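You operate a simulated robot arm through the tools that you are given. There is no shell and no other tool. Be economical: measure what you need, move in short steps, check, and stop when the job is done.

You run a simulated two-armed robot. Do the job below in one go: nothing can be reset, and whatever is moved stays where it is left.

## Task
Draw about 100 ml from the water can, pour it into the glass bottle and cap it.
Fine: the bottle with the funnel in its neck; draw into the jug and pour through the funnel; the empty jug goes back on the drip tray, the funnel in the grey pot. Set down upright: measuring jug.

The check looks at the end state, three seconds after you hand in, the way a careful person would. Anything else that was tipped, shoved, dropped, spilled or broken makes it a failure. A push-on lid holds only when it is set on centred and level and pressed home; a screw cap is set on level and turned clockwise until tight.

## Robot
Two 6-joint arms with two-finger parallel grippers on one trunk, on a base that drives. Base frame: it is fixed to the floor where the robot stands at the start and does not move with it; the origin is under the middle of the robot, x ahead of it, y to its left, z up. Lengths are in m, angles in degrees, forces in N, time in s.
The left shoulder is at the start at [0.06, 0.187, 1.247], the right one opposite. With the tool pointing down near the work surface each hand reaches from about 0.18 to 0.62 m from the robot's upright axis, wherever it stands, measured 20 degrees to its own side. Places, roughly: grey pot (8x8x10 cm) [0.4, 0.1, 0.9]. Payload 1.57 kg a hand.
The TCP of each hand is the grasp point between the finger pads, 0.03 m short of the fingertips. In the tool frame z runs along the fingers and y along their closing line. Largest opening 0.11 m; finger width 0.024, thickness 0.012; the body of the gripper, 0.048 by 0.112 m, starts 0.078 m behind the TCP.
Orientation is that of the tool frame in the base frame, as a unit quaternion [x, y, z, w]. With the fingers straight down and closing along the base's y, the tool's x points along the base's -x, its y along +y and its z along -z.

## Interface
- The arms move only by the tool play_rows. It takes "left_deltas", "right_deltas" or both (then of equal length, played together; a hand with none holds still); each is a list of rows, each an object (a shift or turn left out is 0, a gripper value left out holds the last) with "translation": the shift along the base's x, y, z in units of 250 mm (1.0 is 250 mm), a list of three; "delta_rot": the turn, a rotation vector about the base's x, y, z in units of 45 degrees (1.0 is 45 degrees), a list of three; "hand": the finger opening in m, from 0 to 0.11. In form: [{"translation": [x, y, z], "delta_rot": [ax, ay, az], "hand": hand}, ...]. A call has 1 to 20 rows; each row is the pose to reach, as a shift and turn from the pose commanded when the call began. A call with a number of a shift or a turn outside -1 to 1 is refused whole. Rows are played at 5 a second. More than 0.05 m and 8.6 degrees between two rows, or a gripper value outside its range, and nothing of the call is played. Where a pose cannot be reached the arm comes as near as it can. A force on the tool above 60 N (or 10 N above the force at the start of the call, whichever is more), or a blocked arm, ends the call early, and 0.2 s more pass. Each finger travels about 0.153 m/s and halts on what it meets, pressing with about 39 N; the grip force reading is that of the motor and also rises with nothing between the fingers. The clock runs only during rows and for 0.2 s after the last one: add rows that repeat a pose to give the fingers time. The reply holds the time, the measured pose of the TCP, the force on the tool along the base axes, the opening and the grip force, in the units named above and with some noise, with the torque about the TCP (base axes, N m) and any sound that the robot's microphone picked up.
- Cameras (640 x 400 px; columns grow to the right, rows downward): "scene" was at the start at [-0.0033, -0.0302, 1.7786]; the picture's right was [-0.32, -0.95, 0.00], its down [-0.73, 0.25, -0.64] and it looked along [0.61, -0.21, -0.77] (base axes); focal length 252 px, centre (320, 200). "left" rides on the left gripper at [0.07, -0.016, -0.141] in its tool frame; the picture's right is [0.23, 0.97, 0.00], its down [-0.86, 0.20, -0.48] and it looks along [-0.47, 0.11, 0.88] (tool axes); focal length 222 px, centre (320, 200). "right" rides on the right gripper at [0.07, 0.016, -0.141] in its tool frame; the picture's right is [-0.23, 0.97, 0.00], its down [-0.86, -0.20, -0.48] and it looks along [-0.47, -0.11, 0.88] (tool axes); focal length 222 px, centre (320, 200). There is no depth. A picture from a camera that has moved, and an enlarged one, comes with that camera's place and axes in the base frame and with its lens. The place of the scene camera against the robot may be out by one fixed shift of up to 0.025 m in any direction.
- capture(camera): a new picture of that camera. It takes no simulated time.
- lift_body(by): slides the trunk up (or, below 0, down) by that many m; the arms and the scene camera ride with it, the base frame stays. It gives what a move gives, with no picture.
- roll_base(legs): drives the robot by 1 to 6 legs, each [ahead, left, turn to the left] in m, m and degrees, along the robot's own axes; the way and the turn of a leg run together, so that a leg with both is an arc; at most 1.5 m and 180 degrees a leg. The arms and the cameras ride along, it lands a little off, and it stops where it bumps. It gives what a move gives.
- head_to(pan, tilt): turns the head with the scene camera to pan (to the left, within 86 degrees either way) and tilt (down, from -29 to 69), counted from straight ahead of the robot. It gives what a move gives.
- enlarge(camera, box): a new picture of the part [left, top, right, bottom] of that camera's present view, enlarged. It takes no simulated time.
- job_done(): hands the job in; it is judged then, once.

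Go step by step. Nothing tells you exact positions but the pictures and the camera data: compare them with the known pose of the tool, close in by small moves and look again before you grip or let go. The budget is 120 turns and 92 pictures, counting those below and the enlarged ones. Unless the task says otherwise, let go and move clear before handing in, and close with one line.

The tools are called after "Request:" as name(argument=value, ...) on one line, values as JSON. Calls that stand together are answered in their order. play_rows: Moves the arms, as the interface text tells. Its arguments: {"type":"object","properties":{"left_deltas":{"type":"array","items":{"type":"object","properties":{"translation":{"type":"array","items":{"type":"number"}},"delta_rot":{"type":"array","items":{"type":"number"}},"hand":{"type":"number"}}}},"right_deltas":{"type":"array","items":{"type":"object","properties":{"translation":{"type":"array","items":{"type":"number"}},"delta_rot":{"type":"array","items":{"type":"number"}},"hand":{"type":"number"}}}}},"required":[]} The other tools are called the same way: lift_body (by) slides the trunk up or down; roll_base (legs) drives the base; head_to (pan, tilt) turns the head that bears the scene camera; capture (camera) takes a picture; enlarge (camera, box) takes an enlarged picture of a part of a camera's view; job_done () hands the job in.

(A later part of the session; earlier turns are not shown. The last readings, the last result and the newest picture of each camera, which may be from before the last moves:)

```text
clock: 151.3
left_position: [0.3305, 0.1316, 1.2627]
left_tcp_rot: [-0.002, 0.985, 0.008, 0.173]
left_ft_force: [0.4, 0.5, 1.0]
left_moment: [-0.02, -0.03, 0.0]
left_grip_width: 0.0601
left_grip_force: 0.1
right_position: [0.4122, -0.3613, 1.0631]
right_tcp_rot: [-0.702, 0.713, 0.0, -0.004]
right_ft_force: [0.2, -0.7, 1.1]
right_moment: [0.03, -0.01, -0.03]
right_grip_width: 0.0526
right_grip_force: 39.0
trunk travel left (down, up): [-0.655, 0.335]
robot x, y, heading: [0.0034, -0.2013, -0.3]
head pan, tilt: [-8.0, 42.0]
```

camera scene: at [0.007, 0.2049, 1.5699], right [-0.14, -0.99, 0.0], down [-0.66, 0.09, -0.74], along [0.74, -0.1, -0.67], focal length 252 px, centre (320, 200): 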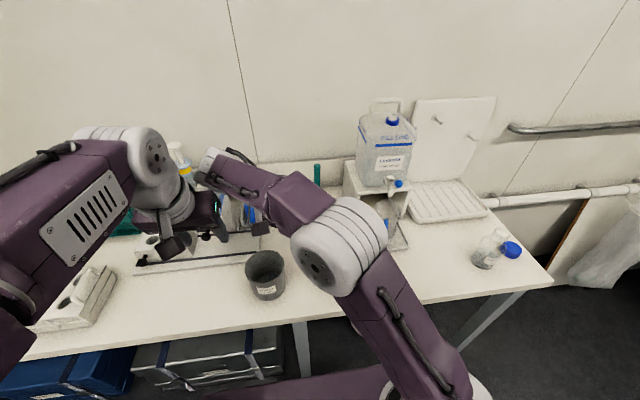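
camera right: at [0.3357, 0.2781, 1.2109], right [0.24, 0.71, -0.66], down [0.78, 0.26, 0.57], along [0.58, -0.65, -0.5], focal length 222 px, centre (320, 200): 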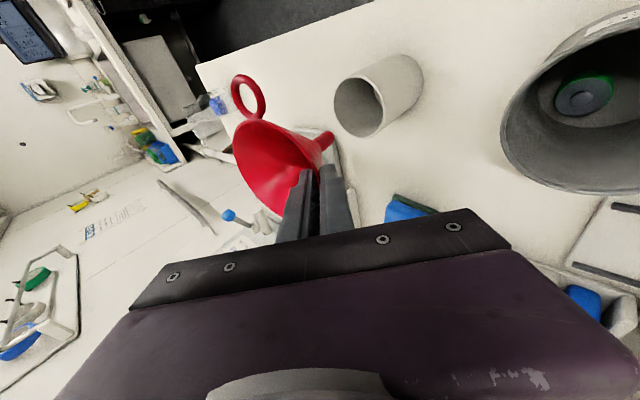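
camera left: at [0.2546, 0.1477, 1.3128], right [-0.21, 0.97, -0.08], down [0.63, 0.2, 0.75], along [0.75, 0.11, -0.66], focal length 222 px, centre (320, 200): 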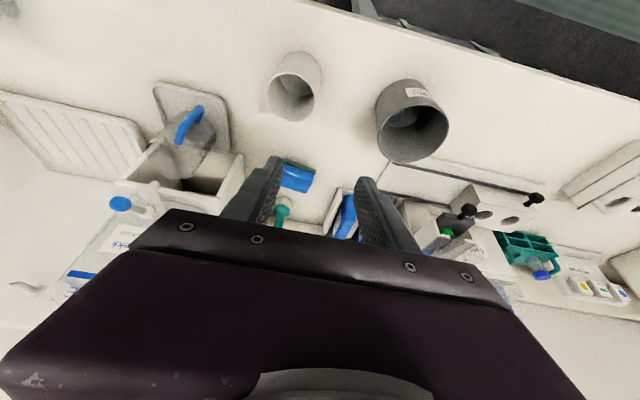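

Request:
play_rows(right_deltas=[{"translation": [0, 0, -0.012]}])

Request:
play_rows(right_deltas=[{"translation": [0, 0, -0.012]}])

Request:
play_rows(right_deltas=[{"translation": [0, 0, -0.012]}])

```text
clock: 151.7
left_position: [0.3302, 0.1337, 1.2638]
left_tcp_rot: [-0.001, 0.985, 0.006, 0.174]
left_ft_force: [-0.6, -0.5, -0.7]
left_moment: [-0.03, -0.01, -0.01]
left_grip_width: 0.0602
left_grip_force: 0.0
right_position: [0.4115, -0.3614, 1.0611]
right_tcp_rot: [-0.701, 0.713, -0.003, -0.002]
right_ft_force: [1.7, -1.0, 24.0]
right_moment: [0.44, -0.04, -0.04]
right_grip_width: 0.0528
right_grip_force: 39.3
trunk travel left (down, up): [-0.655, 0.335]
robot x, y, heading: [-0.0022, -0.197, 0.0]
head pan, tilt: [-8.0, 42.0]
```

```text
clock: 152.1
left_position: [0.3281, 0.1335, 1.2634]
left_tcp_rot: [-0.002, 0.985, 0.007, 0.175]
left_ft_force: [0.1, -0.4, 0.5]
left_moment: [-0.02, -0.01, -0.02]
left_grip_width: 0.0601
left_grip_force: 0.1
right_position: [0.4107, -0.3609, 1.0589]
right_tcp_rot: [-0.702, 0.712, -0.004, -0.001]
right_ft_force: [3.8, -0.5, 38.0]
right_moment: [0.72, -0.02, -0.04]
right_grip_width: 0.0525
right_grip_force: 39.4
trunk travel left (down, up): [-0.655, 0.335]
robot x, y, heading: [0.0, -0.1948, -0.1]
head pan, tilt: [-8.0, 42.0]
```

```text
clock: 152.5
left_position: [0.326, 0.1337, 1.2647]
left_tcp_rot: [-0.002, 0.984, 0.006, 0.176]
left_ft_force: [-0.6, 0.6, 0.1]
left_moment: [0.01, 0.0, -0.03]
left_grip_width: 0.06
left_grip_force: 0.0
right_position: [0.4088, -0.3608, 1.0558]
right_tcp_rot: [-0.702, 0.712, -0.004, -0.001]
right_ft_force: [4.4, -1.7, 32.6]
right_moment: [0.59, -0.29, -0.05]
right_grip_width: 0.0536
right_grip_force: 39.5
trunk travel left (down, up): [-0.655, 0.335]
robot x, y, heading: [-0.0048, -0.195, -0.1]
head pan, tilt: [-8.0, 42.0]
```

The off-centre contact has switched to the +y side, so the cap may have tipped a little in the fingers. I'll ease off a few millimetres and look.

Request:
play_rows(right_deltas=[{"translation": [0, 0, 0.03]}, {"translation": [0.004, 0, 0.05]}, {"translation": [0.004, 0, 0.05]}])

Request:
enlarge(camera="right", box=[230, 60, 420, 220])

```text
clock: 153.3
left_position: [0.3317, 0.1312, 1.2627]
left_tcp_rot: [-0.001, 0.985, 0.007, 0.174]
left_ft_force: [-0.4, 0.3, 0.1]
left_moment: [0.0, 0.03, -0.04]
left_grip_width: 0.0601
left_grip_force: 0.1
right_position: [0.4137, -0.3616, 1.0641]
right_tcp_rot: [-0.702, 0.712, -0.001, -0.005]
right_ft_force: [0.5, 0.2, 0.4]
right_moment: [0.0, -0.03, 0.02]
right_grip_width: 0.0525
right_grip_force: 39.2
trunk travel left (down, up): [-0.655, 0.335]
robot x, y, heading: [-0.0007, -0.1936, -0.3]
head pan, tilt: [-8.0, 42.0]
```

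```text
2.50 times, centred on (325, 140) of right
camera zoom: at [0.3971, -0.4302, 1.206], right [-0.97, 0.24, 0.0], down [0.21, 0.86, 0.47], along [0.11, 0.46, -0.88], focal length 555 px, centre (308, 350)
```

zoom: 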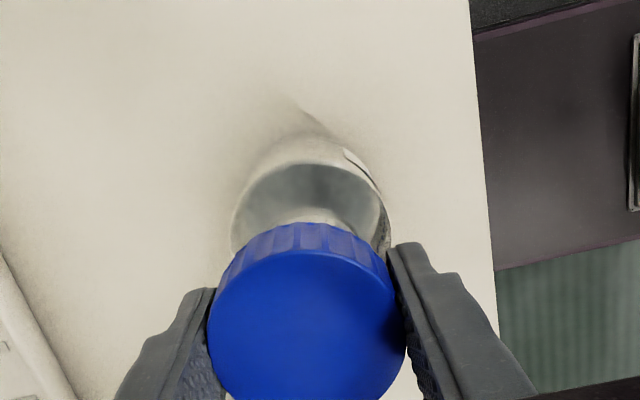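

The cap has tipped about 10° in the fingers. I'll take it back to the table, let it sit flat, and regrip it from two directions so it's level and centred.

Request:
play_rows(right_deltas=[{"translation": [0, 0, 0.14]}, {"translation": [0, 0, 0.28]}, {"translation": [0.03, -0.13, 0.28]}, {"translation": [0.05, -0.28, 0.28]}, {"translation": [0.065, -0.434, 0.28]}, {"translation": [0.065, -0.434, 0.12]}, {"translation": [0.065, -0.434, -0.04]}, {"translation": [0.065, -0.434, -0.2]}, {"translation": [0.065, -0.434, -0.34]}, {"translation": [0.065, -0.434, -0.46]}, {"translation": [0.065, -0.434, -0.515]}, {"translation": [0.065, -0.434, -0.515]}])

Request:
play_rows(right_deltas=[{"hand": 0.056}, {"hand": 0.062}, {"hand": 0.075}, {"hand": 0.09}, {"hand": 0.09}])

```text
clock: 155.9
left_position: [0.3305, 0.1324, 1.2634]
left_tcp_rot: [-0.002, 0.985, 0.007, 0.173]
left_ft_force: [0.4, -0.1, 1.0]
left_moment: [0.0, 0.02, 0.02]
left_grip_width: 0.06
left_grip_force: 0.1
right_position: [0.4285, -0.4709, 0.9363]
right_tcp_rot: [-0.702, 0.713, -0.001, -0.004]
right_ft_force: [0.4, -0.2, -0.5]
right_moment: [0.0, 0.0, -0.03]
right_grip_width: 0.0525
right_grip_force: 39.3
trunk travel left (down, up): [-0.655, 0.335]
robot x, y, heading: [0.0007, -0.199, -0.2]
head pan, tilt: [-8.0, 42.0]
```

```text
clock: 157.1
left_position: [0.332, 0.1327, 1.262]
left_tcp_rot: [-0.002, 0.985, 0.007, 0.174]
left_ft_force: [-0.3, -0.1, -0.4]
left_moment: [0.01, -0.01, 0.01]
left_grip_width: 0.0599
left_grip_force: 0.1
right_position: [0.4296, -0.4711, 0.9361]
right_tcp_rot: [-0.702, 0.712, -0.001, -0.004]
right_ft_force: [-0.7, 0.6, -0.3]
right_moment: [0.02, 0.02, 0.01]
right_grip_width: 0.0902
right_grip_force: 0.1
trunk travel left (down, up): [-0.655, 0.335]
robot x, y, heading: [-0.005, -0.1996, -0.1]
head pan, tilt: [-8.0, 42.0]
```

Request:
play_rows(right_deltas=[{"delta_rot": [0, 0, -0.17]}, {"delta_rot": [0, 0, -0.34]}, {"delta_rot": [0, 0, -0.51]}, {"delta_rot": [0, 0, -0.68]}, {"delta_rot": [0, 0, -0.85]}, {"delta_rot": [0, 0, -1.0]}, {"delta_rot": [0, 0, -1.0]}])

Request:
play_rows(right_deltas=[{"delta_rot": [0, 0, -0.17]}, {"delta_rot": [0, 0, -0.34]}, {"delta_rot": [0, 0, -0.51]}, {"delta_rot": [0, 0, -0.68]}, {"delta_rot": [0, 0, -0.85]}, {"delta_rot": [0, 0, -0.98]}, {"delta_rot": [0, 0, -0.98], "hand": 0.075}, {"delta_rot": [0, 0, -0.98], "hand": 0.065}, {"delta_rot": [0, 0, -0.98], "hand": 0.058}, {"delta_rot": [0, 0, -0.98], "hand": 0.052}, {"delta_rot": [0, 0, -0.98], "hand": 0.045}, {"delta_rot": [0, 0, -0.98], "hand": 0.045}])

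```text
clock: 158.7
left_position: [0.3309, 0.1314, 1.2629]
left_tcp_rot: [0.0, 0.985, 0.006, 0.174]
left_ft_force: [0.2, -0.2, -0.2]
left_moment: [-0.01, -0.01, 0.02]
left_grip_width: 0.0598
left_grip_force: 0.1
right_position: [0.4296, -0.4698, 0.9358]
right_tcp_rot: [-0.375, 0.927, 0.001, -0.003]
right_ft_force: [0.7, -0.6, 0.3]
right_moment: [0.01, 0.01, -0.03]
right_grip_width: 0.0902
right_grip_force: 0.0
trunk travel left (down, up): [-0.655, 0.335]
robot x, y, heading: [0.0031, -0.1966, -0.3]
head pan, tilt: [-8.0, 42.0]
```

```text
clock: 161.3
left_position: [0.332, 0.1314, 1.2635]
left_tcp_rot: [-0.001, 0.985, 0.007, 0.173]
left_ft_force: [-0.2, 1.0, -0.2]
left_moment: [0.01, 0.02, -0.03]
left_grip_width: 0.0603
left_grip_force: 0.1
right_position: [0.4288, -0.4711, 0.9356]
right_tcp_rot: [-0.001, 1.0, 0.002, -0.004]
right_ft_force: [0.3, -0.3, -0.1]
right_moment: [-0.03, -0.02, 0.0]
right_grip_width: 0.0524
right_grip_force: 39.0
trunk travel left (down, up): [-0.655, 0.335]
robot x, y, heading: [-0.001, -0.1971, -0.2]
head pan, tilt: [-8.0, 42.0]
```

Centred along y (width 52.4 mm). Now I'll open, turn +90°, and close to centre along x.

Request:
play_rows(right_deltas=[{"hand": 0.06}, {"hand": 0.09}, {"hand": 0.09}, {"delta_rot": [0, 0, 0.17]}, {"delta_rot": [0, 0, 0.34]}, {"delta_rot": [0, 0, 0.51]}, {"delta_rot": [0, 0, 0.68]}, {"delta_rot": [0, 0, 0.85]}, {"delta_rot": [0, 0, 1.0]}, {"delta_rot": [0, 0, 1.0]}])

Request:
play_rows(right_deltas=[{"delta_rot": [0, 0, 0.17]}, {"delta_rot": [0, 0, 0.34]}, {"delta_rot": [0, 0, 0.51]}, {"delta_rot": [0, 0, 0.68]}, {"delta_rot": [0, 0, 0.85]}, {"delta_rot": [0, 0, 1.0]}, {"translation": [0, 0, -0.006], "delta_rot": [0, 0, 1.0], "hand": 0.07}, {"translation": [0, 0, -0.006], "delta_rot": [0, 0, 1.0], "hand": 0.06}, {"translation": [0, 0, -0.006], "delta_rot": [0, 0, 1.0], "hand": 0.052}, {"translation": [0, 0, -0.006], "delta_rot": [0, 0, 1.0], "hand": 0.045}, {"translation": [0, 0, -0.006], "delta_rot": [0, 0, 1.0], "hand": 0.04}, {"translation": [0, 0, -0.006], "delta_rot": [0, 0, 1.0], "hand": 0.04}])

```text
clock: 163.5
left_position: [0.3314, 0.1314, 1.2626]
left_tcp_rot: [-0.003, 0.985, 0.008, 0.174]
left_ft_force: [0.4, 1.2, 0.6]
left_moment: [0.01, 0.0, -0.04]
left_grip_width: 0.0601
left_grip_force: 0.0
right_position: [0.43, -0.4711, 0.9357]
right_tcp_rot: [-0.385, 0.923, 0.0, -0.004]
right_ft_force: [-0.2, 0.1, 0.7]
right_moment: [0.02, -0.02, 0.04]
right_grip_width: 0.0895
right_grip_force: 0.0
trunk travel left (down, up): [-0.655, 0.335]
robot x, y, heading: [-0.0044, -0.1964, -0.1]
head pan, tilt: [-8.0, 42.0]
```

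```text
clock: 166.1
left_position: [0.3313, 0.1329, 1.2624]
left_tcp_rot: [-0.001, 0.985, 0.007, 0.173]
left_ft_force: [1.0, 0.0, -0.3]
left_moment: [-0.04, -0.01, -0.03]
left_grip_width: 0.0598
left_grip_force: 0.1
right_position: [0.43, -0.4695, 0.9341]
right_tcp_rot: [0.708, -0.706, 0.001, 0.003]
right_ft_force: [-0.3, -0.1, -0.2]
right_moment: [0.0, 0.01, -0.05]
right_grip_width: 0.0525
right_grip_force: 38.6
trunk travel left (down, up): [-0.655, 0.335]
robot x, y, heading: [-0.0004, -0.1951, -0.2]
head pan, tilt: [-8.0, 42.0]
```

The cap is now level and centred on the TCP. Carrying it back over the mouth at (0.411, -0.365).

Request:
play_rows(right_deltas=[{"translation": [0, 0, 0.14]}, {"translation": [0, 0, 0.3]}, {"translation": [0, 0, 0.46]}, {"translation": [0, 0, 0.6]}, {"translation": [0, 0, 0.7]}, {"translation": [-0.02, 0.12, 0.7]}, {"translation": [-0.05, 0.26, 0.7]}, {"translation": [-0.07, 0.38, 0.7]}, {"translation": [-0.076, 0.419, 0.7]}, {"translation": [-0.076, 0.419, 0.64]}, {"translation": [-0.076, 0.419, 0.585]}, {"translation": [-0.076, 0.419, 0.585]}])

Request:
play_rows(right_deltas=[{"translation": [0, 0, -0.016]}])

Request:
play_rows(right_deltas=[{"translation": [0, 0, -0.008]}])

```text
clock: 168.7
left_position: [0.3314, 0.1307, 1.2628]
left_tcp_rot: [-0.002, 0.985, 0.007, 0.174]
left_ft_force: [1.0, 0.2, 1.0]
left_moment: [-0.02, -0.02, 0.01]
left_grip_width: 0.0597
left_grip_force: 0.2
right_position: [0.4097, -0.3653, 1.0817]
right_tcp_rot: [0.708, -0.706, 0.001, 0.004]
right_ft_force: [1.3, 0.3, 0.3]
right_moment: [0.02, -0.02, 0.03]
right_grip_width: 0.0524
right_grip_force: 39.2
trunk travel left (down, up): [-0.655, 0.335]
robot x, y, heading: [-0.002, -0.1963, -0.2]
head pan, tilt: [-8.0, 42.0]
```

```text
clock: 169.1
left_position: [0.3322, 0.1309, 1.2625]
left_tcp_rot: [-0.002, 0.985, 0.007, 0.173]
left_ft_force: [-0.1, -0.1, -0.3]
left_moment: [-0.03, 0.03, -0.01]
left_grip_width: 0.0601
left_grip_force: 0.1
right_position: [0.4099, -0.3664, 1.076]
right_tcp_rot: [0.707, -0.707, 0.001, 0.004]
right_ft_force: [-0.6, -0.4, 0.3]
right_moment: [0.01, 0.0, -0.02]
right_grip_width: 0.0526
right_grip_force: 38.8
trunk travel left (down, up): [-0.655, 0.335]
robot x, y, heading: [-0.0038, -0.1933, -0.0]
head pan, tilt: [-8.0, 42.0]
```

```text
clock: 169.5
left_position: [0.3308, 0.1314, 1.2624]
left_tcp_rot: [-0.002, 0.985, 0.007, 0.174]
left_ft_force: [0.4, 0.0, 0.6]
left_moment: [-0.01, 0.01, 0.01]
left_grip_width: 0.0601
left_grip_force: 0.0
right_position: [0.4104, -0.3661, 1.0741]
right_tcp_rot: [0.708, -0.706, 0.001, 0.004]
right_ft_force: [-0.5, 0.0, 0.1]
right_moment: [0.01, 0.05, 0.03]
right_grip_width: 0.0525
right_grip_force: 38.8
trunk travel left (down, up): [-0.655, 0.335]
robot x, y, heading: [0.0024, -0.193, -0.3]
head pan, tilt: [-8.0, 42.0]
```

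Request:
play_rows(right_deltas=[{"translation": [0, 0.003, -0.008]}])

Request:
play_rows(right_deltas=[{"translation": [0, 0, -0.006]}])

Request:
play_rows(right_deltas=[{"translation": [0, 0, -0.006]}])

```text
clock: 169.9
left_position: [0.3312, 0.1321, 1.2637]
left_tcp_rot: [-0.001, 0.985, 0.007, 0.173]
left_ft_force: [0.0, 0.6, -0.1]
left_moment: [0.0, 0.01, 0.03]
left_grip_width: 0.0601
left_grip_force: 0.0
right_position: [0.4094, -0.3651, 1.0736]
right_tcp_rot: [0.708, -0.707, 0.001, 0.002]
right_ft_force: [0.9, -1.3, 4.7]
right_moment: [0.04, -0.1, 0.0]
right_grip_width: 0.0524
right_grip_force: 39.4
trunk travel left (down, up): [-0.655, 0.335]
robot x, y, heading: [-0.0032, -0.1969, -0.2]
head pan, tilt: [-8.0, 42.0]
```

```text
clock: 170.3
left_position: [0.3303, 0.1319, 1.2636]
left_tcp_rot: [-0.003, 0.985, 0.008, 0.174]
left_ft_force: [0.7, -0.5, -0.5]
left_moment: [0.0, -0.01, -0.02]
left_grip_width: 0.0602
left_grip_force: 0.1
right_position: [0.4099, -0.3648, 1.0734]
right_tcp_rot: [0.707, -0.707, 0.003, 0.002]
right_ft_force: [1.5, -2.4, 18.2]
right_moment: [0.21, -0.26, -0.04]
right_grip_width: 0.0523
right_grip_force: 39.1
trunk travel left (down, up): [-0.655, 0.335]
robot x, y, heading: [0.0003, -0.196, -0.0]
head pan, tilt: [-8.0, 42.0]
```

```text
clock: 170.7
left_position: [0.3295, 0.1312, 1.264]
left_tcp_rot: [-0.002, 0.985, 0.007, 0.175]
left_ft_force: [0.9, 0.6, 0.3]
left_moment: [-0.02, 0.0, -0.02]
left_grip_width: 0.0598
left_grip_force: 0.0
right_position: [0.409, -0.3644, 1.0727]
right_tcp_rot: [0.707, -0.707, 0.003, 0.001]
right_ft_force: [4.3, -1.9, 34.3]
right_moment: [0.49, -0.38, -0.06]
right_grip_width: 0.0528
right_grip_force: 38.8
trunk travel left (down, up): [-0.655, 0.335]
robot x, y, heading: [-0.0014, -0.2008, -0.0]
head pan, tilt: [-8.0, 42.0]
```

Contact is at the rim again with the load toward +x/+y, so the mouth lies slightly that way. I'll lift 4 mm, shift 1.5 mm in x and 1 mm in y, and retry lightly.

Request:
play_rows(right_deltas=[{"translation": [0, 0, 0.03]}, {"translation": [0.007, 0.004, 0.03]}, {"translation": [0.007, 0.004, 0.018]}, {"translation": [0.007, 0.004, 0.018]}])

Request:
play_rows(right_deltas=[{"translation": [0, 0, -0.008]}])

Request:
play_rows(right_deltas=[{"translation": [0, 0, -0.006]}])

```text
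clock: 171.7
left_position: [0.332, 0.1316, 1.263]
left_tcp_rot: [-0.002, 0.985, 0.006, 0.174]
left_ft_force: [0.0, -1.7, 0.0]
left_moment: [0.02, 0.01, 0.01]
left_grip_width: 0.0598
left_grip_force: 0.1
right_position: [0.4115, -0.3642, 1.0755]
right_tcp_rot: [0.708, -0.706, 0.001, 0.004]
right_ft_force: [-0.3, 0.1, -0.6]
right_moment: [-0.02, 0.01, 0.01]
right_grip_width: 0.0526
right_grip_force: 38.9
trunk travel left (down, up): [-0.655, 0.335]
robot x, y, heading: [-0.0017, -0.1996, -0.3]
head pan, tilt: [-8.0, 42.0]
```

```text
clock: 172.1
left_position: [0.3327, 0.1314, 1.2626]
left_tcp_rot: [-0.002, 0.985, 0.007, 0.173]
left_ft_force: [-0.8, -0.4, -0.1]
left_moment: [0.01, 0.0, 0.03]
left_grip_width: 0.0601
left_grip_force: 0.0
right_position: [0.4117, -0.3646, 1.0724]
right_tcp_rot: [0.708, -0.707, 0.0, 0.003]
right_ft_force: [0.6, 0.1, 0.3]
right_moment: [-0.01, 0.03, -0.02]
right_grip_width: 0.0524
right_grip_force: 39.0
trunk travel left (down, up): [-0.655, 0.335]
robot x, y, heading: [-0.0023, -0.1963, -0.4]
head pan, tilt: [-8.0, 42.0]
```

```text
clock: 172.5
left_position: [0.3322, 0.1316, 1.2631]
left_tcp_rot: [-0.002, 0.985, 0.007, 0.173]
left_ft_force: [0.2, 0.4, 0.1]
left_moment: [0.04, 0.01, -0.05]
left_grip_width: 0.0602
left_grip_force: 0.0
right_position: [0.4118, -0.3635, 1.0701]
right_tcp_rot: [0.708, -0.707, 0.002, 0.003]
right_ft_force: [0.5, 0.3, -0.3]
right_moment: [0.02, 0.01, -0.01]
right_grip_width: 0.0525
right_grip_force: 38.6
trunk travel left (down, up): [-0.655, 0.335]
robot x, y, heading: [0.0018, -0.1995, -0.1]
head pan, tilt: [-8.0, 42.0]
```

Now it passes below the earlier contact height with no force, so the cap is going over the neck. I'll keep lowering in small steps.

Request:
play_rows(right_deltas=[{"translation": [0, 0, -0.01]}])

Request:
play_rows(right_deltas=[{"translation": [0, 0, -0.01]}])

Request:
play_rows(right_deltas=[{"translation": [0, 0, -0.01]}])

```text
clock: 172.9
left_position: [0.3318, 0.1318, 1.2629]
left_tcp_rot: [-0.002, 0.985, 0.007, 0.174]
left_ft_force: [0.0, -0.7, 0.2]
left_moment: [0.01, -0.01, -0.04]
left_grip_width: 0.0598
left_grip_force: 0.1
right_position: [0.4106, -0.364, 1.067]
right_tcp_rot: [0.708, -0.706, 0.001, 0.004]
right_ft_force: [0.1, 0.0, -0.1]
right_moment: [0.02, 0.05, 0.01]
right_grip_width: 0.0526
right_grip_force: 39.4
trunk travel left (down, up): [-0.655, 0.335]
robot x, y, heading: [-0.003, -0.1984, -0.1]
head pan, tilt: [-8.0, 42.0]
```

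```text
clock: 173.3
left_position: [0.3327, 0.1321, 1.2618]
left_tcp_rot: [-0.002, 0.985, 0.006, 0.173]
left_ft_force: [0.3, 0.0, 0.6]
left_moment: [0.02, 0.02, 0.03]
left_grip_width: 0.0599
left_grip_force: 0.1
right_position: [0.4114, -0.3629, 1.0659]
right_tcp_rot: [0.708, -0.706, 0.002, 0.004]
right_ft_force: [-0.5, -0.1, 0.4]
right_moment: [0.03, 0.0, 0.01]
right_grip_width: 0.0524
right_grip_force: 38.9
trunk travel left (down, up): [-0.655, 0.335]
robot x, y, heading: [0.0004, -0.1977, -0.3]
head pan, tilt: [-8.0, 42.0]
```

```text
clock: 173.7
left_position: [0.3312, 0.1315, 1.2628]
left_tcp_rot: [-0.002, 0.985, 0.007, 0.174]
left_ft_force: [0.5, 0.9, 0.7]
left_moment: [-0.02, 0.01, 0.0]
left_grip_width: 0.0601
left_grip_force: 0.0
right_position: [0.4115, -0.3637, 1.0636]
right_tcp_rot: [0.708, -0.706, 0.0, 0.004]
right_ft_force: [-1.1, 0.2, -0.6]
right_moment: [0.04, 0.0, 0.0]
right_grip_width: 0.0525
right_grip_force: 39.0
trunk travel left (down, up): [-0.655, 0.335]
robot x, y, heading: [-0.0027, -0.1921, -0.1]
head pan, tilt: [-8.0, 42.0]
```

Request:
play_rows(right_deltas=[{"translation": [0, 0, -0.01]}])

Request:
play_rows(right_deltas=[{"translation": [0, 0, -0.01]}])

Request:
play_rows(right_deltas=[{"translation": [0, 0, -0.01]}])

Request:
play_rows(right_deltas=[{"translation": [0, 0, -0.01]}])

```text
clock: 174.1
left_position: [0.3317, 0.1312, 1.2626]
left_tcp_rot: [-0.002, 0.985, 0.007, 0.173]
left_ft_force: [0.3, 0.1, 0.6]
left_moment: [0.01, -0.02, 0.03]
left_grip_width: 0.0599
left_grip_force: 0.1
right_position: [0.4122, -0.3633, 1.0609]
right_tcp_rot: [0.708, -0.706, 0.001, 0.004]
right_ft_force: [2.0, 0.8, 0.7]
right_moment: [0.02, 0.0, -0.03]
right_grip_width: 0.0523
right_grip_force: 38.6
trunk travel left (down, up): [-0.655, 0.335]
robot x, y, heading: [0.0003, -0.1947, -0.0]
head pan, tilt: [-8.0, 42.0]
```

```text
clock: 174.5
left_position: [0.3315, 0.1313, 1.2634]
left_tcp_rot: [-0.002, 0.985, 0.006, 0.173]
left_ft_force: [0.4, -0.1, -0.1]
left_moment: [-0.01, 0.0, 0.02]
left_grip_width: 0.0602
left_grip_force: 0.0
right_position: [0.4116, -0.3633, 1.0579]
right_tcp_rot: [0.708, -0.706, 0.001, 0.003]
right_ft_force: [-0.5, 0.4, -1.0]
right_moment: [0.03, 0.03, 0.02]
right_grip_width: 0.0525
right_grip_force: 39.4
trunk travel left (down, up): [-0.655, 0.335]
robot x, y, heading: [-0.0027, -0.1964, -0.3]
head pan, tilt: [-8.0, 42.0]
```

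```text
clock: 174.9
left_position: [0.333, 0.1331, 1.2629]
left_tcp_rot: [-0.002, 0.985, 0.007, 0.174]
left_ft_force: [-0.1, -0.4, 0.2]
left_moment: [-0.02, -0.02, 0.0]
left_grip_width: 0.06
left_grip_force: 0.1
right_position: [0.4122, -0.3649, 1.0553]
right_tcp_rot: [0.708, -0.706, 0.001, 0.004]
right_ft_force: [-0.6, 1.5, 0.7]
right_moment: [0.09, 0.03, 0.0]
right_grip_width: 0.0528
right_grip_force: 38.7
trunk travel left (down, up): [-0.655, 0.335]
robot x, y, heading: [0.0002, -0.1964, -0.1]
head pan, tilt: [-8.0, 42.0]
```

```text
clock: 175.3
left_position: [0.3311, 0.1323, 1.2617]
left_tcp_rot: [-0.002, 0.985, 0.008, 0.174]
left_ft_force: [-0.3, -0.7, -0.4]
left_moment: [-0.01, -0.02, -0.01]
left_grip_width: 0.0601
left_grip_force: 0.1
right_position: [0.411, -0.3625, 1.0547]
right_tcp_rot: [0.707, -0.707, 0.004, 0.002]
right_ft_force: [-0.9, 0.9, 16.8]
right_moment: [-0.13, 0.12, -0.01]
right_grip_width: 0.0529
right_grip_force: 38.7
trunk travel left (down, up): [-0.655, 0.335]
robot x, y, heading: [-0.0001, -0.1966, -0.1]
head pan, tilt: [-8.0, 42.0]
```

The cap slid 18 mm over the neck and now rests centred on the thread. I'll turn clockwise with a light downward push, in 45° calls.

Request:
play_rows(right_deltas=[{"delta_rot": [0, 0, -0.17]}, {"delta_rot": [0, 0, -0.34]}, {"translation": [0, 0, -0.001], "delta_rot": [0, 0, -0.51]}, {"translation": [0, 0, -0.002], "delta_rot": [0, 0, -0.68]}, {"translation": [0, 0, -0.003], "delta_rot": [0, 0, -0.85]}, {"translation": [0, 0, -0.003], "delta_rot": [0, 0, -1.0]}])

Request:
play_rows(right_deltas=[{"delta_rot": [0, 0, -0.17]}, {"delta_rot": [0, 0, -0.34]}, {"translation": [0, 0, -0.001], "delta_rot": [0, 0, -0.51]}, {"translation": [0, 0, -0.002], "delta_rot": [0, 0, -0.68]}, {"translation": [0, 0, -0.003], "delta_rot": [0, 0, -0.85]}, {"translation": [0, 0, -0.003], "delta_rot": [0, 0, -1.0]}])

```text
clock: 176.7
left_position: [0.3286, 0.1322, 1.2636]
left_tcp_rot: [-0.002, 0.985, 0.007, 0.175]
left_ft_force: [-0.2, -1.6, -0.7]
left_moment: [0.03, 0.03, 0.02]
left_grip_width: 0.06
left_grip_force: 0.2
right_position: [0.4114, -0.3623, 1.0539]
right_tcp_rot: [-0.382, 0.924, -0.002, -0.001]
right_ft_force: [3.7, -3.0, 31.7]
right_moment: [-0.45, -0.08, 0.0]
right_grip_width: 0.0524
right_grip_force: 38.5
trunk travel left (down, up): [-0.655, 0.335]
robot x, y, heading: [-0.0013, -0.1968, -0.4]
head pan, tilt: [-8.0, 42.0]
```

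```text
clock: 178.1
left_position: [0.3293, 0.1324, 1.2628]
left_tcp_rot: [-0.002, 0.985, 0.007, 0.174]
left_ft_force: [-0.3, -0.1, -0.1]
left_moment: [0.01, 0.01, 0.03]
left_grip_width: 0.06
left_grip_force: 0.0
right_position: [0.4101, -0.3624, 1.0536]
right_tcp_rot: [-0.001, 1.0, 0.001, -0.001]
right_ft_force: [4.3, -1.8, 34.3]
right_moment: [-0.19, -0.04, -0.02]
right_grip_width: 0.0523
right_grip_force: 38.8
trunk travel left (down, up): [-0.655, 0.335]
robot x, y, heading: [0.0027, -0.1975, 0.1]
head pan, tilt: [-8.0, 42.0]
```

Request:
play_rows(right_deltas=[{"delta_rot": [0, 0, -0.17]}, {"delta_rot": [0, 0, -0.34]}, {"delta_rot": [0, 0, -0.51]}, {"delta_rot": [0, 0, -0.68]}, {"delta_rot": [0, 0, -0.85]}, {"delta_rot": [0, 0, -1.0]}])

Request:
play_rows(right_deltas=[{"delta_rot": [0, 0, -0.17]}, {"delta_rot": [0, 0, -0.34]}, {"delta_rot": [0, 0, -0.51]}, {"delta_rot": [0, 0, -0.68]}, {"delta_rot": [0, 0, -0.85]}, {"delta_rot": [0, 0, -1.0]}])

```text
clock: 179.5
left_position: [0.3297, 0.1325, 1.2631]
left_tcp_rot: [-0.002, 0.985, 0.006, 0.175]
left_ft_force: [-0.3, -0.2, 0.0]
left_moment: [0.01, 0.01, 0.0]
left_grip_width: 0.06
left_grip_force: 0.2
right_position: [0.4095, -0.3629, 1.0525]
right_tcp_rot: [0.383, 0.924, 0.003, -0.001]
right_ft_force: [3.2, -0.4, 26.8]
right_moment: [-0.08, -0.13, -0.02]
right_grip_width: 0.0525
right_grip_force: 39.3
trunk travel left (down, up): [-0.655, 0.335]
robot x, y, heading: [0.0002, -0.1994, -0.2]
head pan, tilt: [-8.0, 42.0]
```

```text
clock: 180.9
left_position: [0.3317, 0.1328, 1.2632]
left_tcp_rot: [-0.002, 0.985, 0.007, 0.173]
left_ft_force: [0.0, 0.4, 0.3]
left_moment: [-0.01, -0.01, -0.01]
left_grip_width: 0.0598
left_grip_force: 0.1
right_position: [0.4104, -0.3635, 1.052]
right_tcp_rot: [0.706, 0.708, 0.003, 0.0]
right_ft_force: [0.7, 3.9, 13.3]
right_moment: [0.18, 0.07, 0.01]
right_grip_width: 0.0524
right_grip_force: 39.1
trunk travel left (down, up): [-0.655, 0.335]
robot x, y, heading: [-0.0006, -0.1975, -0.0]
head pan, tilt: [-8.0, 42.0]
```

The push force falls as it turns and the cap is going down, so the thread is biting. I'll continue another 45° with a slight downward follow.

Request:
play_rows(right_deltas=[{"translation": [0, 0, -0.001], "delta_rot": [0, 0, -0.17]}, {"translation": [0, 0, -0.002], "delta_rot": [0, 0, -0.34]}, {"translation": [0, 0, -0.003], "delta_rot": [0, 0, -0.51]}, {"translation": [0, 0, -0.004], "delta_rot": [0, 0, -0.68]}, {"translation": [0, 0, -0.005], "delta_rot": [0, 0, -0.85]}, {"translation": [0, 0, -0.006], "delta_rot": [0, 0, -1.0]}])

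```text
clock: 182.3
left_position: [0.3299, 0.1323, 1.2626]
left_tcp_rot: [-0.002, 0.985, 0.007, 0.175]
left_ft_force: [-0.4, -1.1, 0.5]
left_moment: [0.02, 0.02, 0.01]
left_grip_width: 0.0602
left_grip_force: 0.1
right_position: [0.4101, -0.3629, 1.051]
right_tcp_rot: [0.924, 0.383, 0.005, 0.001]
right_ft_force: [0.5, 1.5, 19.1]
right_moment: [0.22, 0.33, 0.01]
right_grip_width: 0.0525
right_grip_force: 38.9
trunk travel left (down, up): [-0.655, 0.335]
robot x, y, heading: [-0.0018, -0.1985, -0.2]
head pan, tilt: [-8.0, 42.0]
```

Request:
play_rows(right_deltas=[{"translation": [0, 0, -0.001], "delta_rot": [0, 0, -0.17]}, {"translation": [0, 0, -0.001], "delta_rot": [0, 0, -0.34]}, {"translation": [0, 0, -0.002], "delta_rot": [0, 0, -0.51]}, {"translation": [0, 0, -0.002], "delta_rot": [0, 0, -0.68]}, {"translation": [0, 0, -0.003], "delta_rot": [0, 0, -0.85]}, {"translation": [0, 0, -0.003], "delta_rot": [0, 0, -1.0]}])

```text
clock: 183.7
left_position: [0.3282, 0.134, 1.2647]
left_tcp_rot: [-0.002, 0.985, 0.006, 0.175]
left_ft_force: [-0.3, 0.1, 0.2]
left_moment: [0.02, 0.01, 0.04]
left_grip_width: 0.0601
left_grip_force: 0.1
right_position: [0.4046, -0.4076, 1.0474]
right_tcp_rot: [1.0, 0.011, 0.008, -0.012]
right_ft_force: [3.1, 11.2, 38.1]
right_moment: [1.08, -0.2, -0.04]
right_grip_width: 0.0533
right_grip_force: 38.6
right hand out of reach, approached as far as the arm can: row 5, 6
trunk travel left (down, up): [-0.655, 0.335]
robot x, y, heading: [0.0006, -0.1961, 0.1]
head pan, tilt: [-8.0, 42.0]
```

The last turn ran out of reach and pulled the hand about 4.5 cm toward -y, probably sliding the bottle with it. I'll use the last picture to see how the bottle stands.

Request:
enlarge(camera="right", box=[190, 10, 450, 220])

```text
1.90 times, centred on (320, 115) of right
camera zoom: at [0.4733, -0.4253, 1.1902], right [-0.21, -0.98, -0.03], down [-0.87, 0.17, 0.47], along [-0.45, 0.12, -0.88], focal length 423 px, centre (320, 362)
```

zoom: 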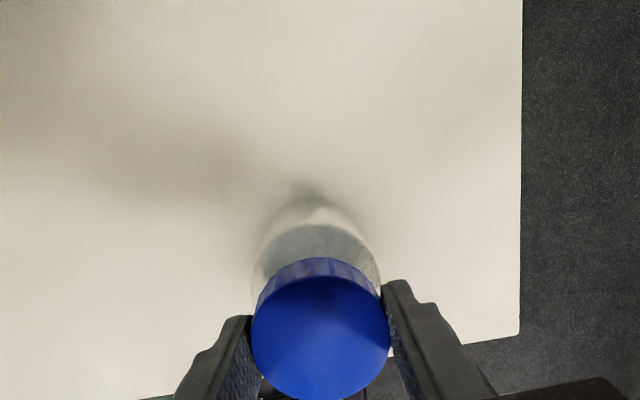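

The cap is level on the bottle and the bottle is still standing under the hand, so it simply slid. I'll ease the downward push and slide it back by driving the base 4.4 cm left while holding it.

Request:
play_rows(right_deltas=[{"translation": [0, 0, 0.006]}])

Request:
roll_base(legs=[[0.005, 0.044, 0]])

```text
clock: 184.1
left_position: [0.3287, 0.1361, 1.2628]
left_tcp_rot: [-0.002, 0.985, 0.007, 0.175]
left_ft_force: [0.1, -0.1, -0.4]
left_moment: [-0.01, -0.02, 0.0]
left_grip_width: 0.0601
left_grip_force: 0.0
right_position: [0.4059, -0.4064, 1.048]
right_tcp_rot: [1.0, 0.011, 0.006, -0.01]
right_ft_force: [3.3, 11.8, 38.6]
right_moment: [1.0, -0.15, -0.05]
right_grip_width: 0.0526
right_grip_force: 39.0
trunk travel left (down, up): [-0.655, 0.335]
robot x, y, heading: [-0.0023, -0.1965, -0.2]
head pan, tilt: [-8.0, 42.0]
```

```text
clock: 185.0
left_position: [0.3353, 0.1732, 1.2638]
left_tcp_rot: [-0.001, 0.985, 0.009, 0.174]
left_ft_force: [-0.2, -0.7, 0.4]
left_moment: [0.03, 0.0, 0.02]
left_grip_width: 0.0602
left_grip_force: 0.0
right_position: [0.4105, -0.3694, 1.045]
right_tcp_rot: [1.0, 0.011, 0.005, -0.012]
right_ft_force: [0.3, -3.3, 2.3]
right_moment: [-0.05, 0.06, 0.02]
right_grip_width: 0.0525
right_grip_force: 39.1
trunk travel left (down, up): [-0.655, 0.335]
robot x, y, heading: [0.0041, -0.1506, -0.3]
head pan, tilt: [-8.0, 42.0]
```

The bottle is back within about 6 mm of where it stood, the load is relaxed, and the cap has turned about 270°. I'll release, rise above the cap, and wind the wrist back for another stroke.

Request:
play_rows(right_deltas=[{"hand": 0.06}, {"hand": 0.08}, {"hand": 0.09}, {"translation": [0, 0, 0.1], "hand": 0.09}, {"translation": [0, 0, 0.22], "hand": 0.09}, {"translation": [0, 0, 0.22], "hand": 0.09}])

Request:
play_rows(right_deltas=[{"delta_rot": [0, 0, 0.17]}, {"delta_rot": [0, 0, 0.34]}, {"delta_rot": [0, 0, 0.51]}, {"delta_rot": [0, 0, 0.68]}, {"delta_rot": [0, 0, 0.85]}, {"delta_rot": [0, 0, 1.0]}, {"delta_rot": [0, 0, 1.0]}])

Request:
play_rows(right_deltas=[{"delta_rot": [0, 0, 0.17]}, {"delta_rot": [0, 0, 0.34]}, {"delta_rot": [0, 0, 0.51]}, {"delta_rot": [0, 0, 0.68]}, {"delta_rot": [0, 0, 0.85]}, {"delta_rot": [0, 0, 1.0]}, {"delta_rot": [0, 0, 1.0]}])

Request:
play_rows(right_deltas=[{"delta_rot": [0, 0, 0.17]}, {"delta_rot": [0, 0, 0.34]}, {"delta_rot": [0, 0, 0.51]}, {"delta_rot": [0, 0, 0.68]}, {"delta_rot": [0, 0, 0.85]}, {"delta_rot": [0, 0, 1.0]}, {"delta_rot": [0, 0, 1.0]}])

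Request:
play_rows(right_deltas=[{"delta_rot": [0, 0, 0.17]}, {"delta_rot": [0, 0, 0.34]}, {"delta_rot": [0, 0, 0.51]}, {"delta_rot": [0, 0, 0.68]}, {"delta_rot": [0, 0, 0.85]}, {"delta_rot": [0, 0, 1.0]}, {"delta_rot": [0, 0, 1.0]}])

```text
clock: 186.4
left_position: [0.3374, 0.1752, 1.2646]
left_tcp_rot: [-0.002, 0.985, 0.007, 0.174]
left_ft_force: [0.9, 0.1, -0.3]
left_moment: [-0.01, -0.02, 0.01]
left_grip_width: 0.06
left_grip_force: 0.0
right_position: [0.4127, -0.3687, 1.1]
right_tcp_rot: [1.0, 0.012, 0.004, -0.012]
right_ft_force: [-0.4, 0.0, -0.2]
right_moment: [0.01, 0.0, 0.01]
right_grip_width: 0.0899
right_grip_force: 0.0
trunk travel left (down, up): [-0.655, 0.335]
robot x, y, heading: [0.0065, -0.1542, -0.4]
head pan, tilt: [-8.0, 42.0]
```

```text
clock: 188.0
left_position: [0.337, 0.1744, 1.263]
left_tcp_rot: [-0.001, 0.985, 0.007, 0.174]
left_ft_force: [0.9, -0.2, -0.1]
left_moment: [0.03, -0.02, 0.0]
left_grip_width: 0.0599
left_grip_force: 0.0
right_position: [0.4124, -0.3682, 1.1001]
right_tcp_rot: [0.919, 0.394, 0.0, -0.012]
right_ft_force: [-0.6, -0.4, -0.1]
right_moment: [-0.01, 0.0, -0.01]
right_grip_width: 0.0901
right_grip_force: 0.0
trunk travel left (down, up): [-0.655, 0.335]
robot x, y, heading: [0.0039, -0.1535, -0.1]
head pan, tilt: [-8.0, 42.0]
```

```text
clock: 189.6
left_position: [0.3368, 0.1761, 1.2626]
left_tcp_rot: [-0.001, 0.985, 0.007, 0.174]
left_ft_force: [-0.2, 0.4, -0.5]
left_moment: [0.02, 0.01, -0.03]
left_grip_width: 0.0599
left_grip_force: 0.1
right_position: [0.4113, -0.3675, 1.0993]
right_tcp_rot: [0.698, 0.716, -0.005, -0.011]
right_ft_force: [-0.9, -0.1, 0.8]
right_moment: [0.03, -0.03, -0.01]
right_grip_width: 0.09
right_grip_force: 0.2
trunk travel left (down, up): [-0.655, 0.335]
robot x, y, heading: [0.005, -0.1567, -0.1]
head pan, tilt: [-8.0, 42.0]
```

```text
clock: 191.2
left_position: [0.3369, 0.175, 1.2637]
left_tcp_rot: [-0.001, 0.985, 0.007, 0.174]
left_ft_force: [-0.3, -1.0, 0.6]
left_moment: [-0.02, 0.01, 0.0]
left_grip_width: 0.0598
left_grip_force: 0.1
right_position: [0.4111, -0.3675, 1.0998]
right_tcp_rot: [0.371, 0.929, -0.009, -0.009]
right_ft_force: [0.9, -0.5, -0.3]
right_moment: [0.03, -0.01, 0.03]
right_grip_width: 0.0901
right_grip_force: 0.0
trunk travel left (down, up): [-0.655, 0.335]
robot x, y, heading: [0.0077, -0.1554, -0.0]
head pan, tilt: [-8.0, 42.0]
```

```text
clock: 192.8
left_position: [0.3366, 0.175, 1.2617]
left_tcp_rot: [-0.001, 0.985, 0.006, 0.173]
left_ft_force: [0.3, 0.2, -0.1]
left_moment: [-0.01, 0.03, 0.03]
left_grip_width: 0.0599
left_grip_force: 0.1
right_position: [0.4122, -0.3677, 1.0995]
right_tcp_rot: [-0.012, 1.0, -0.012, -0.004]
right_ft_force: [0.0, -0.8, 0.5]
right_moment: [-0.01, 0.0, 0.0]
right_grip_width: 0.0899
right_grip_force: 0.2
trunk travel left (down, up): [-0.655, 0.335]
robot x, y, heading: [0.0057, -0.1572, 0.2]
head pan, tilt: [-8.0, 42.0]
```

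Request:
play_rows(right_deltas=[{"delta_rot": [0.031, 0, 0]}, {"delta_rot": [0.031, 0, 0]}])

Request:
play_rows(right_deltas=[{"delta_rot": [0, 0, 0.17]}, {"delta_rot": [0, 0, 0.34]}, {"delta_rot": [0, 0, 0.51]}, {"delta_rot": [0, 0, 0.68]}, {"delta_rot": [0, 0, 0.85]}, {"delta_rot": [0, 0, 1.0]}, {"delta_rot": [0, 0, 1.0]}])

Request:
play_rows(right_deltas=[{"delta_rot": [0, 0, 0.17]}, {"delta_rot": [0, 0, 0.34]}, {"delta_rot": [0, 0, 0.51]}, {"delta_rot": [0, 0, 0.68]}, {"delta_rot": [0, 0, 0.85]}, {"delta_rot": [0, 0, 0.95]}, {"delta_rot": [0, 0, 0.95]}])

Request:
play_rows(right_deltas=[{"translation": [0, 0, -0.08]}, {"translation": [0, 0, -0.16]}, {"translation": [0, 0, -0.212]}, {"translation": [0, 0, -0.212]}])

Request:
play_rows(right_deltas=[{"hand": 0.075}, {"hand": 0.06}, {"hand": 0.05}, {"hand": 0.04}, {"hand": 0.04}])

```text
clock: 193.4
left_position: [0.3369, 0.1747, 1.2632]
left_tcp_rot: [-0.002, 0.985, 0.007, 0.173]
left_ft_force: [0.5, 0.8, 0.9]
left_moment: [0.02, -0.01, 0.01]
left_grip_width: 0.0599
left_grip_force: 0.1
right_position: [0.4108, -0.3688, 1.099]
right_tcp_rot: [-0.011, 1.0, 0.0, -0.004]
right_ft_force: [-0.4, 0.2, 0.9]
right_moment: [0.0, 0.01, 0.0]
right_grip_width: 0.09
right_grip_force: 0.1
trunk travel left (down, up): [-0.655, 0.335]
robot x, y, heading: [0.0043, -0.1493, -0.4]
head pan, tilt: [-8.0, 42.0]
```

```text
clock: 195.0
left_position: [0.3376, 0.1745, 1.2623]
left_tcp_rot: [0.0, 0.985, 0.006, 0.175]
left_ft_force: [1.1, -0.1, -0.3]
left_moment: [-0.01, -0.03, -0.03]
left_grip_width: 0.0599
left_grip_force: 0.1
right_position: [0.4117, -0.3669, 1.1006]
right_tcp_rot: [-0.394, 0.919, -0.001, -0.005]
right_ft_force: [-0.1, 0.3, -0.7]
right_moment: [0.02, -0.01, 0.02]
right_grip_width: 0.0902
right_grip_force: 0.1
trunk travel left (down, up): [-0.655, 0.335]
robot x, y, heading: [0.0022, -0.1541, 0.1]
head pan, tilt: [-8.0, 42.0]
```

```text
clock: 196.6
left_position: [0.3365, 0.1749, 1.2621]
left_tcp_rot: [-0.001, 0.985, 0.007, 0.174]
left_ft_force: [0.3, 0.9, 0.1]
left_moment: [0.0, 0.02, -0.01]
left_grip_width: 0.0599
left_grip_force: 0.0
right_position: [0.4122, -0.3676, 1.0985]
right_tcp_rot: [-0.703, 0.712, -0.002, -0.004]
right_ft_force: [0.8, -0.7, 0.4]
right_moment: [0.01, 0.03, 0.02]
right_grip_width: 0.09
right_grip_force: 0.2
trunk travel left (down, up): [-0.655, 0.335]
robot x, y, heading: [0.0043, -0.1545, -0.0]
head pan, tilt: [-8.0, 42.0]
```

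```text
clock: 197.6
left_position: [0.3365, 0.1744, 1.2629]
left_tcp_rot: [-0.002, 0.985, 0.008, 0.174]
left_ft_force: [0.0, -0.8, 0.3]
left_moment: [-0.01, 0.01, -0.02]
left_grip_width: 0.0599
left_grip_force: 0.0
right_position: [0.4123, -0.3679, 1.0465]
right_tcp_rot: [-0.702, 0.712, -0.003, -0.004]
right_ft_force: [-0.6, 0.2, 0.5]
right_moment: [0.02, 0.01, 0.02]
right_grip_width: 0.0903
right_grip_force: 0.1
trunk travel left (down, up): [-0.655, 0.335]
robot x, y, heading: [0.0056, -0.1521, -0.1]
head pan, tilt: [-8.0, 42.0]
```

```text
clock: 198.8
left_position: [0.3361, 0.1751, 1.2632]
left_tcp_rot: [-0.001, 0.985, 0.006, 0.174]
left_ft_force: [-0.2, -1.1, -0.1]
left_moment: [-0.01, 0.0, -0.01]
left_grip_width: 0.0601
left_grip_force: 0.0
right_position: [0.4117, -0.3657, 1.0473]
right_tcp_rot: [-0.701, 0.713, -0.002, -0.004]
right_ft_force: [-0.8, 0.7, 0.2]
right_moment: [0.03, -0.01, 0.01]
right_grip_width: 0.0522
right_grip_force: 39.4
trunk travel left (down, up): [-0.655, 0.335]
robot x, y, heading: [0.0059, -0.156, 0.1]
head pan, tilt: [-8.0, 42.0]
```

Regripped cleanly. Turning clockwise again and watching the torque.

Request:
play_rows(right_deltas=[{"translation": [0, 0, -0.002], "delta_rot": [0, 0, -0.17]}, {"translation": [0, 0, -0.003], "delta_rot": [0, 0, -0.34]}, {"translation": [0, 0, -0.004], "delta_rot": [0, 0, -0.51]}, {"translation": [0, 0, -0.005], "delta_rot": [0, 0, -0.68]}, {"translation": [0, 0, -0.006], "delta_rot": [0, 0, -0.85]}, {"translation": [0, 0, -0.006], "delta_rot": [0, 0, -1.0]}])

Request:
play_rows(right_deltas=[{"delta_rot": [0, 0, -0.17]}, {"translation": [0, 0, -0.001], "delta_rot": [0, 0, -0.34]}, {"translation": [0, 0, -0.001], "delta_rot": [0, 0, -0.51]}, {"translation": [0, 0, -0.002], "delta_rot": [0, 0, -0.68]}, {"translation": [0, 0, -0.002], "delta_rot": [0, 0, -0.85]}, {"translation": [0, 0, -0.002], "delta_rot": [0, 0, -1.0]}])

```text
clock: 200.2
left_position: [0.336, 0.1776, 1.2623]
left_tcp_rot: [-0.001, 0.985, 0.007, 0.175]
left_ft_force: [0.6, -0.4, 0.2]
left_moment: [0.01, 0.02, 0.0]
left_grip_width: 0.06
left_grip_force: 0.2
right_position: [0.4107, -0.3683, 1.0458]
right_tcp_rot: [-0.374, 0.928, -0.001, -0.004]
right_ft_force: [0.9, 0.1, 12.2]
right_moment: [-0.08, 0.07, 0.14]
right_grip_width: 0.0522
right_grip_force: 39.2
trunk travel left (down, up): [-0.655, 0.335]
robot x, y, heading: [0.0034, -0.1549, -0.0]
head pan, tilt: [-8.0, 42.0]
```

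```text
clock: 201.6
left_position: [0.3349, 0.1767, 1.2637]
left_tcp_rot: [-0.002, 0.985, 0.007, 0.175]
left_ft_force: [-0.2, -0.2, -0.4]
left_moment: [0.02, 0.0, 0.02]
left_grip_width: 0.06
left_grip_force: 0.0
right_position: [0.4109, -0.3668, 1.0449]
right_tcp_rot: [0.01, 1.0, 0.002, -0.003]
right_ft_force: [0.2, -0.9, 17.8]
right_moment: [-0.13, 0.09, 0.15]
right_grip_width: 0.0523
right_grip_force: 39.3
trunk travel left (down, up): [-0.655, 0.335]
robot x, y, heading: [0.0067, -0.1536, -0.4]
head pan, tilt: [-8.0, 42.0]
```

The resisting torque is now about 0.15 N·m, so the cap is nearly tight and the bottle may be starting to turn. I'll press down harder for base friction and turn once more.

Request:
play_rows(right_deltas=[{"translation": [0, 0, -0.006]}, {"translation": [0, 0, -0.01], "delta_rot": [0, 0, -0.1]}, {"translation": [0, 0, -0.01], "delta_rot": [0, 0, -0.2]}, {"translation": [0, 0, -0.01], "delta_rot": [0, 0, -0.3]}, {"translation": [0, 0, -0.01], "delta_rot": [0, 0, -0.4]}])

Request:
play_rows(right_deltas=[{"delta_rot": [0, 0, -0.15]}, {"delta_rot": [0, 0, -0.3]}, {"delta_rot": [0, 0, -0.45]}, {"delta_rot": [0, 0, -0.6]}])

```text
clock: 202.8
left_position: [0.3334, 0.1763, 1.2633]
left_tcp_rot: [-0.003, 0.985, 0.007, 0.175]
left_ft_force: [0.1, -0.1, -0.3]
left_moment: [0.03, -0.02, -0.01]
left_grip_width: 0.0599
left_grip_force: 0.0
right_position: [0.4087, -0.3668, 1.043]
right_tcp_rot: [0.165, 0.986, 0.002, -0.001]
right_ft_force: [1.1, -0.2, 31.1]
right_moment: [-0.09, -0.14, 0.29]
right_grip_width: 0.0519
right_grip_force: 39.1
trunk travel left (down, up): [-0.655, 0.335]
robot x, y, heading: [0.009, -0.1515, -0.2]
head pan, tilt: [-8.0, 42.0]
```

```text
clock: 203.8
left_position: [0.3349, 0.1764, 1.2627]
left_tcp_rot: [-0.002, 0.985, 0.007, 0.174]
left_ft_force: [-0.1, -0.1, -0.2]
left_moment: [0.0, -0.04, 0.01]
left_grip_width: 0.0599
left_grip_force: 0.0
right_position: [0.4101, -0.3678, 1.0423]
right_tcp_rot: [0.391, 0.92, 0.003, -0.003]
right_ft_force: [0.1, -0.9, 22.1]
right_moment: [-0.15, 0.03, 0.23]
right_grip_width: 0.0518
right_grip_force: 39.3
trunk travel left (down, up): [-0.655, 0.335]
robot x, y, heading: [0.0043, -0.1498, -0.1]
head pan, tilt: [-8.0, 42.0]
```

The cap is still descending while resisting. I'll continue clockwise to the safe wrist limit, keeping the push.

Request:
play_rows(right_deltas=[{"translation": [0, 0, -0.002], "delta_rot": [0, 0, -0.15]}, {"translation": [0, 0, -0.003], "delta_rot": [0, 0, -0.3]}, {"translation": [0, 0, -0.004], "delta_rot": [0, 0, -0.45]}, {"translation": [0, 0, -0.005], "delta_rot": [0, 0, -0.6]}, {"translation": [0, 0, -0.005], "delta_rot": [0, 0, -0.8]}, {"translation": [0, 0, -0.005], "delta_rot": [0, 0, -0.95]}])

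Request:
play_rows(right_deltas=[{"translation": [0, 0, -0.002], "delta_rot": [0, 0, -0.15]}, {"translation": [0, 0, -0.003], "delta_rot": [0, 0, -0.3]}, {"translation": [0, 0, -0.004], "delta_rot": [0, 0, -0.45]}, {"translation": [0, 0, -0.005], "delta_rot": [0, 0, -0.6]}, {"translation": [0, 0, -0.005], "delta_rot": [0, 0, -0.8]}])

```text
refused: row 5 steps farther than a row can; nothing moved
```

```text
refused: row 5 steps farther than a row can; nothing moved
```

Request:
play_rows(right_deltas=[{"translation": [0, 0, -0.002], "delta_rot": [0, 0, -0.16]}, {"translation": [0, 0, -0.003], "delta_rot": [0, 0, -0.32]}, {"translation": [0, 0, -0.004], "delta_rot": [0, 0, -0.48]}, {"translation": [0, 0, -0.005], "delta_rot": [0, 0, -0.64]}, {"translation": [0, 0, -0.005], "delta_rot": [0, 0, -0.8]}, {"translation": [0, 0, -0.005], "delta_rot": [0, 0, -0.95]}])

Request:
play_rows(right_deltas=[{"translation": [0, 0, -0.002], "delta_rot": [0, 0, -0.16]}, {"translation": [0, 0, -0.003], "delta_rot": [0, 0, -0.32]}, {"translation": [0, 0, -0.004], "delta_rot": [0, 0, -0.48]}, {"translation": [0, 0, -0.005], "delta_rot": [0, 0, -0.64]}, {"translation": [0, 0, -0.005], "delta_rot": [0, 0, -0.8]}])

```text
clock: 205.2
left_position: [0.3338, 0.177, 1.2639]
left_tcp_rot: [-0.002, 0.985, 0.008, 0.175]
left_ft_force: [-0.3, -0.1, 0.7]
left_moment: [0.02, -0.02, 0.04]
left_grip_width: 0.0601
left_grip_force: 0.1
right_position: [0.4096, -0.3673, 1.0416]
right_tcp_rot: [0.699, 0.715, 0.004, 0.0]
right_ft_force: [-0.2, -2.2, 27.4]
right_moment: [-0.13, 0.15, 0.29]
right_grip_width: 0.0517
right_grip_force: 39.6
trunk travel left (down, up): [-0.655, 0.335]
robot x, y, heading: [0.0052, -0.1523, -0.2]
head pan, tilt: [-8.0, 42.0]
```

```text
clock: 206.4
left_position: [0.334, 0.1765, 1.2632]
left_tcp_rot: [-0.003, 0.985, 0.007, 0.175]
left_ft_force: [-1.0, -0.9, 0.6]
left_moment: [0.02, -0.03, -0.01]
left_grip_width: 0.0602
left_grip_force: 0.0
right_position: [0.4097, -0.3658, 1.041]
right_tcp_rot: [0.886, 0.463, 0.006, 0.0]
right_ft_force: [-1.9, -0.3, 34.0]
right_moment: [0.0, 0.17, 0.37]
right_grip_width: 0.0517
right_grip_force: 39.0
trunk travel left (down, up): [-0.655, 0.335]
robot x, y, heading: [0.0034, -0.1521, -0.1]
head pan, tilt: [-8.0, 42.0]
```

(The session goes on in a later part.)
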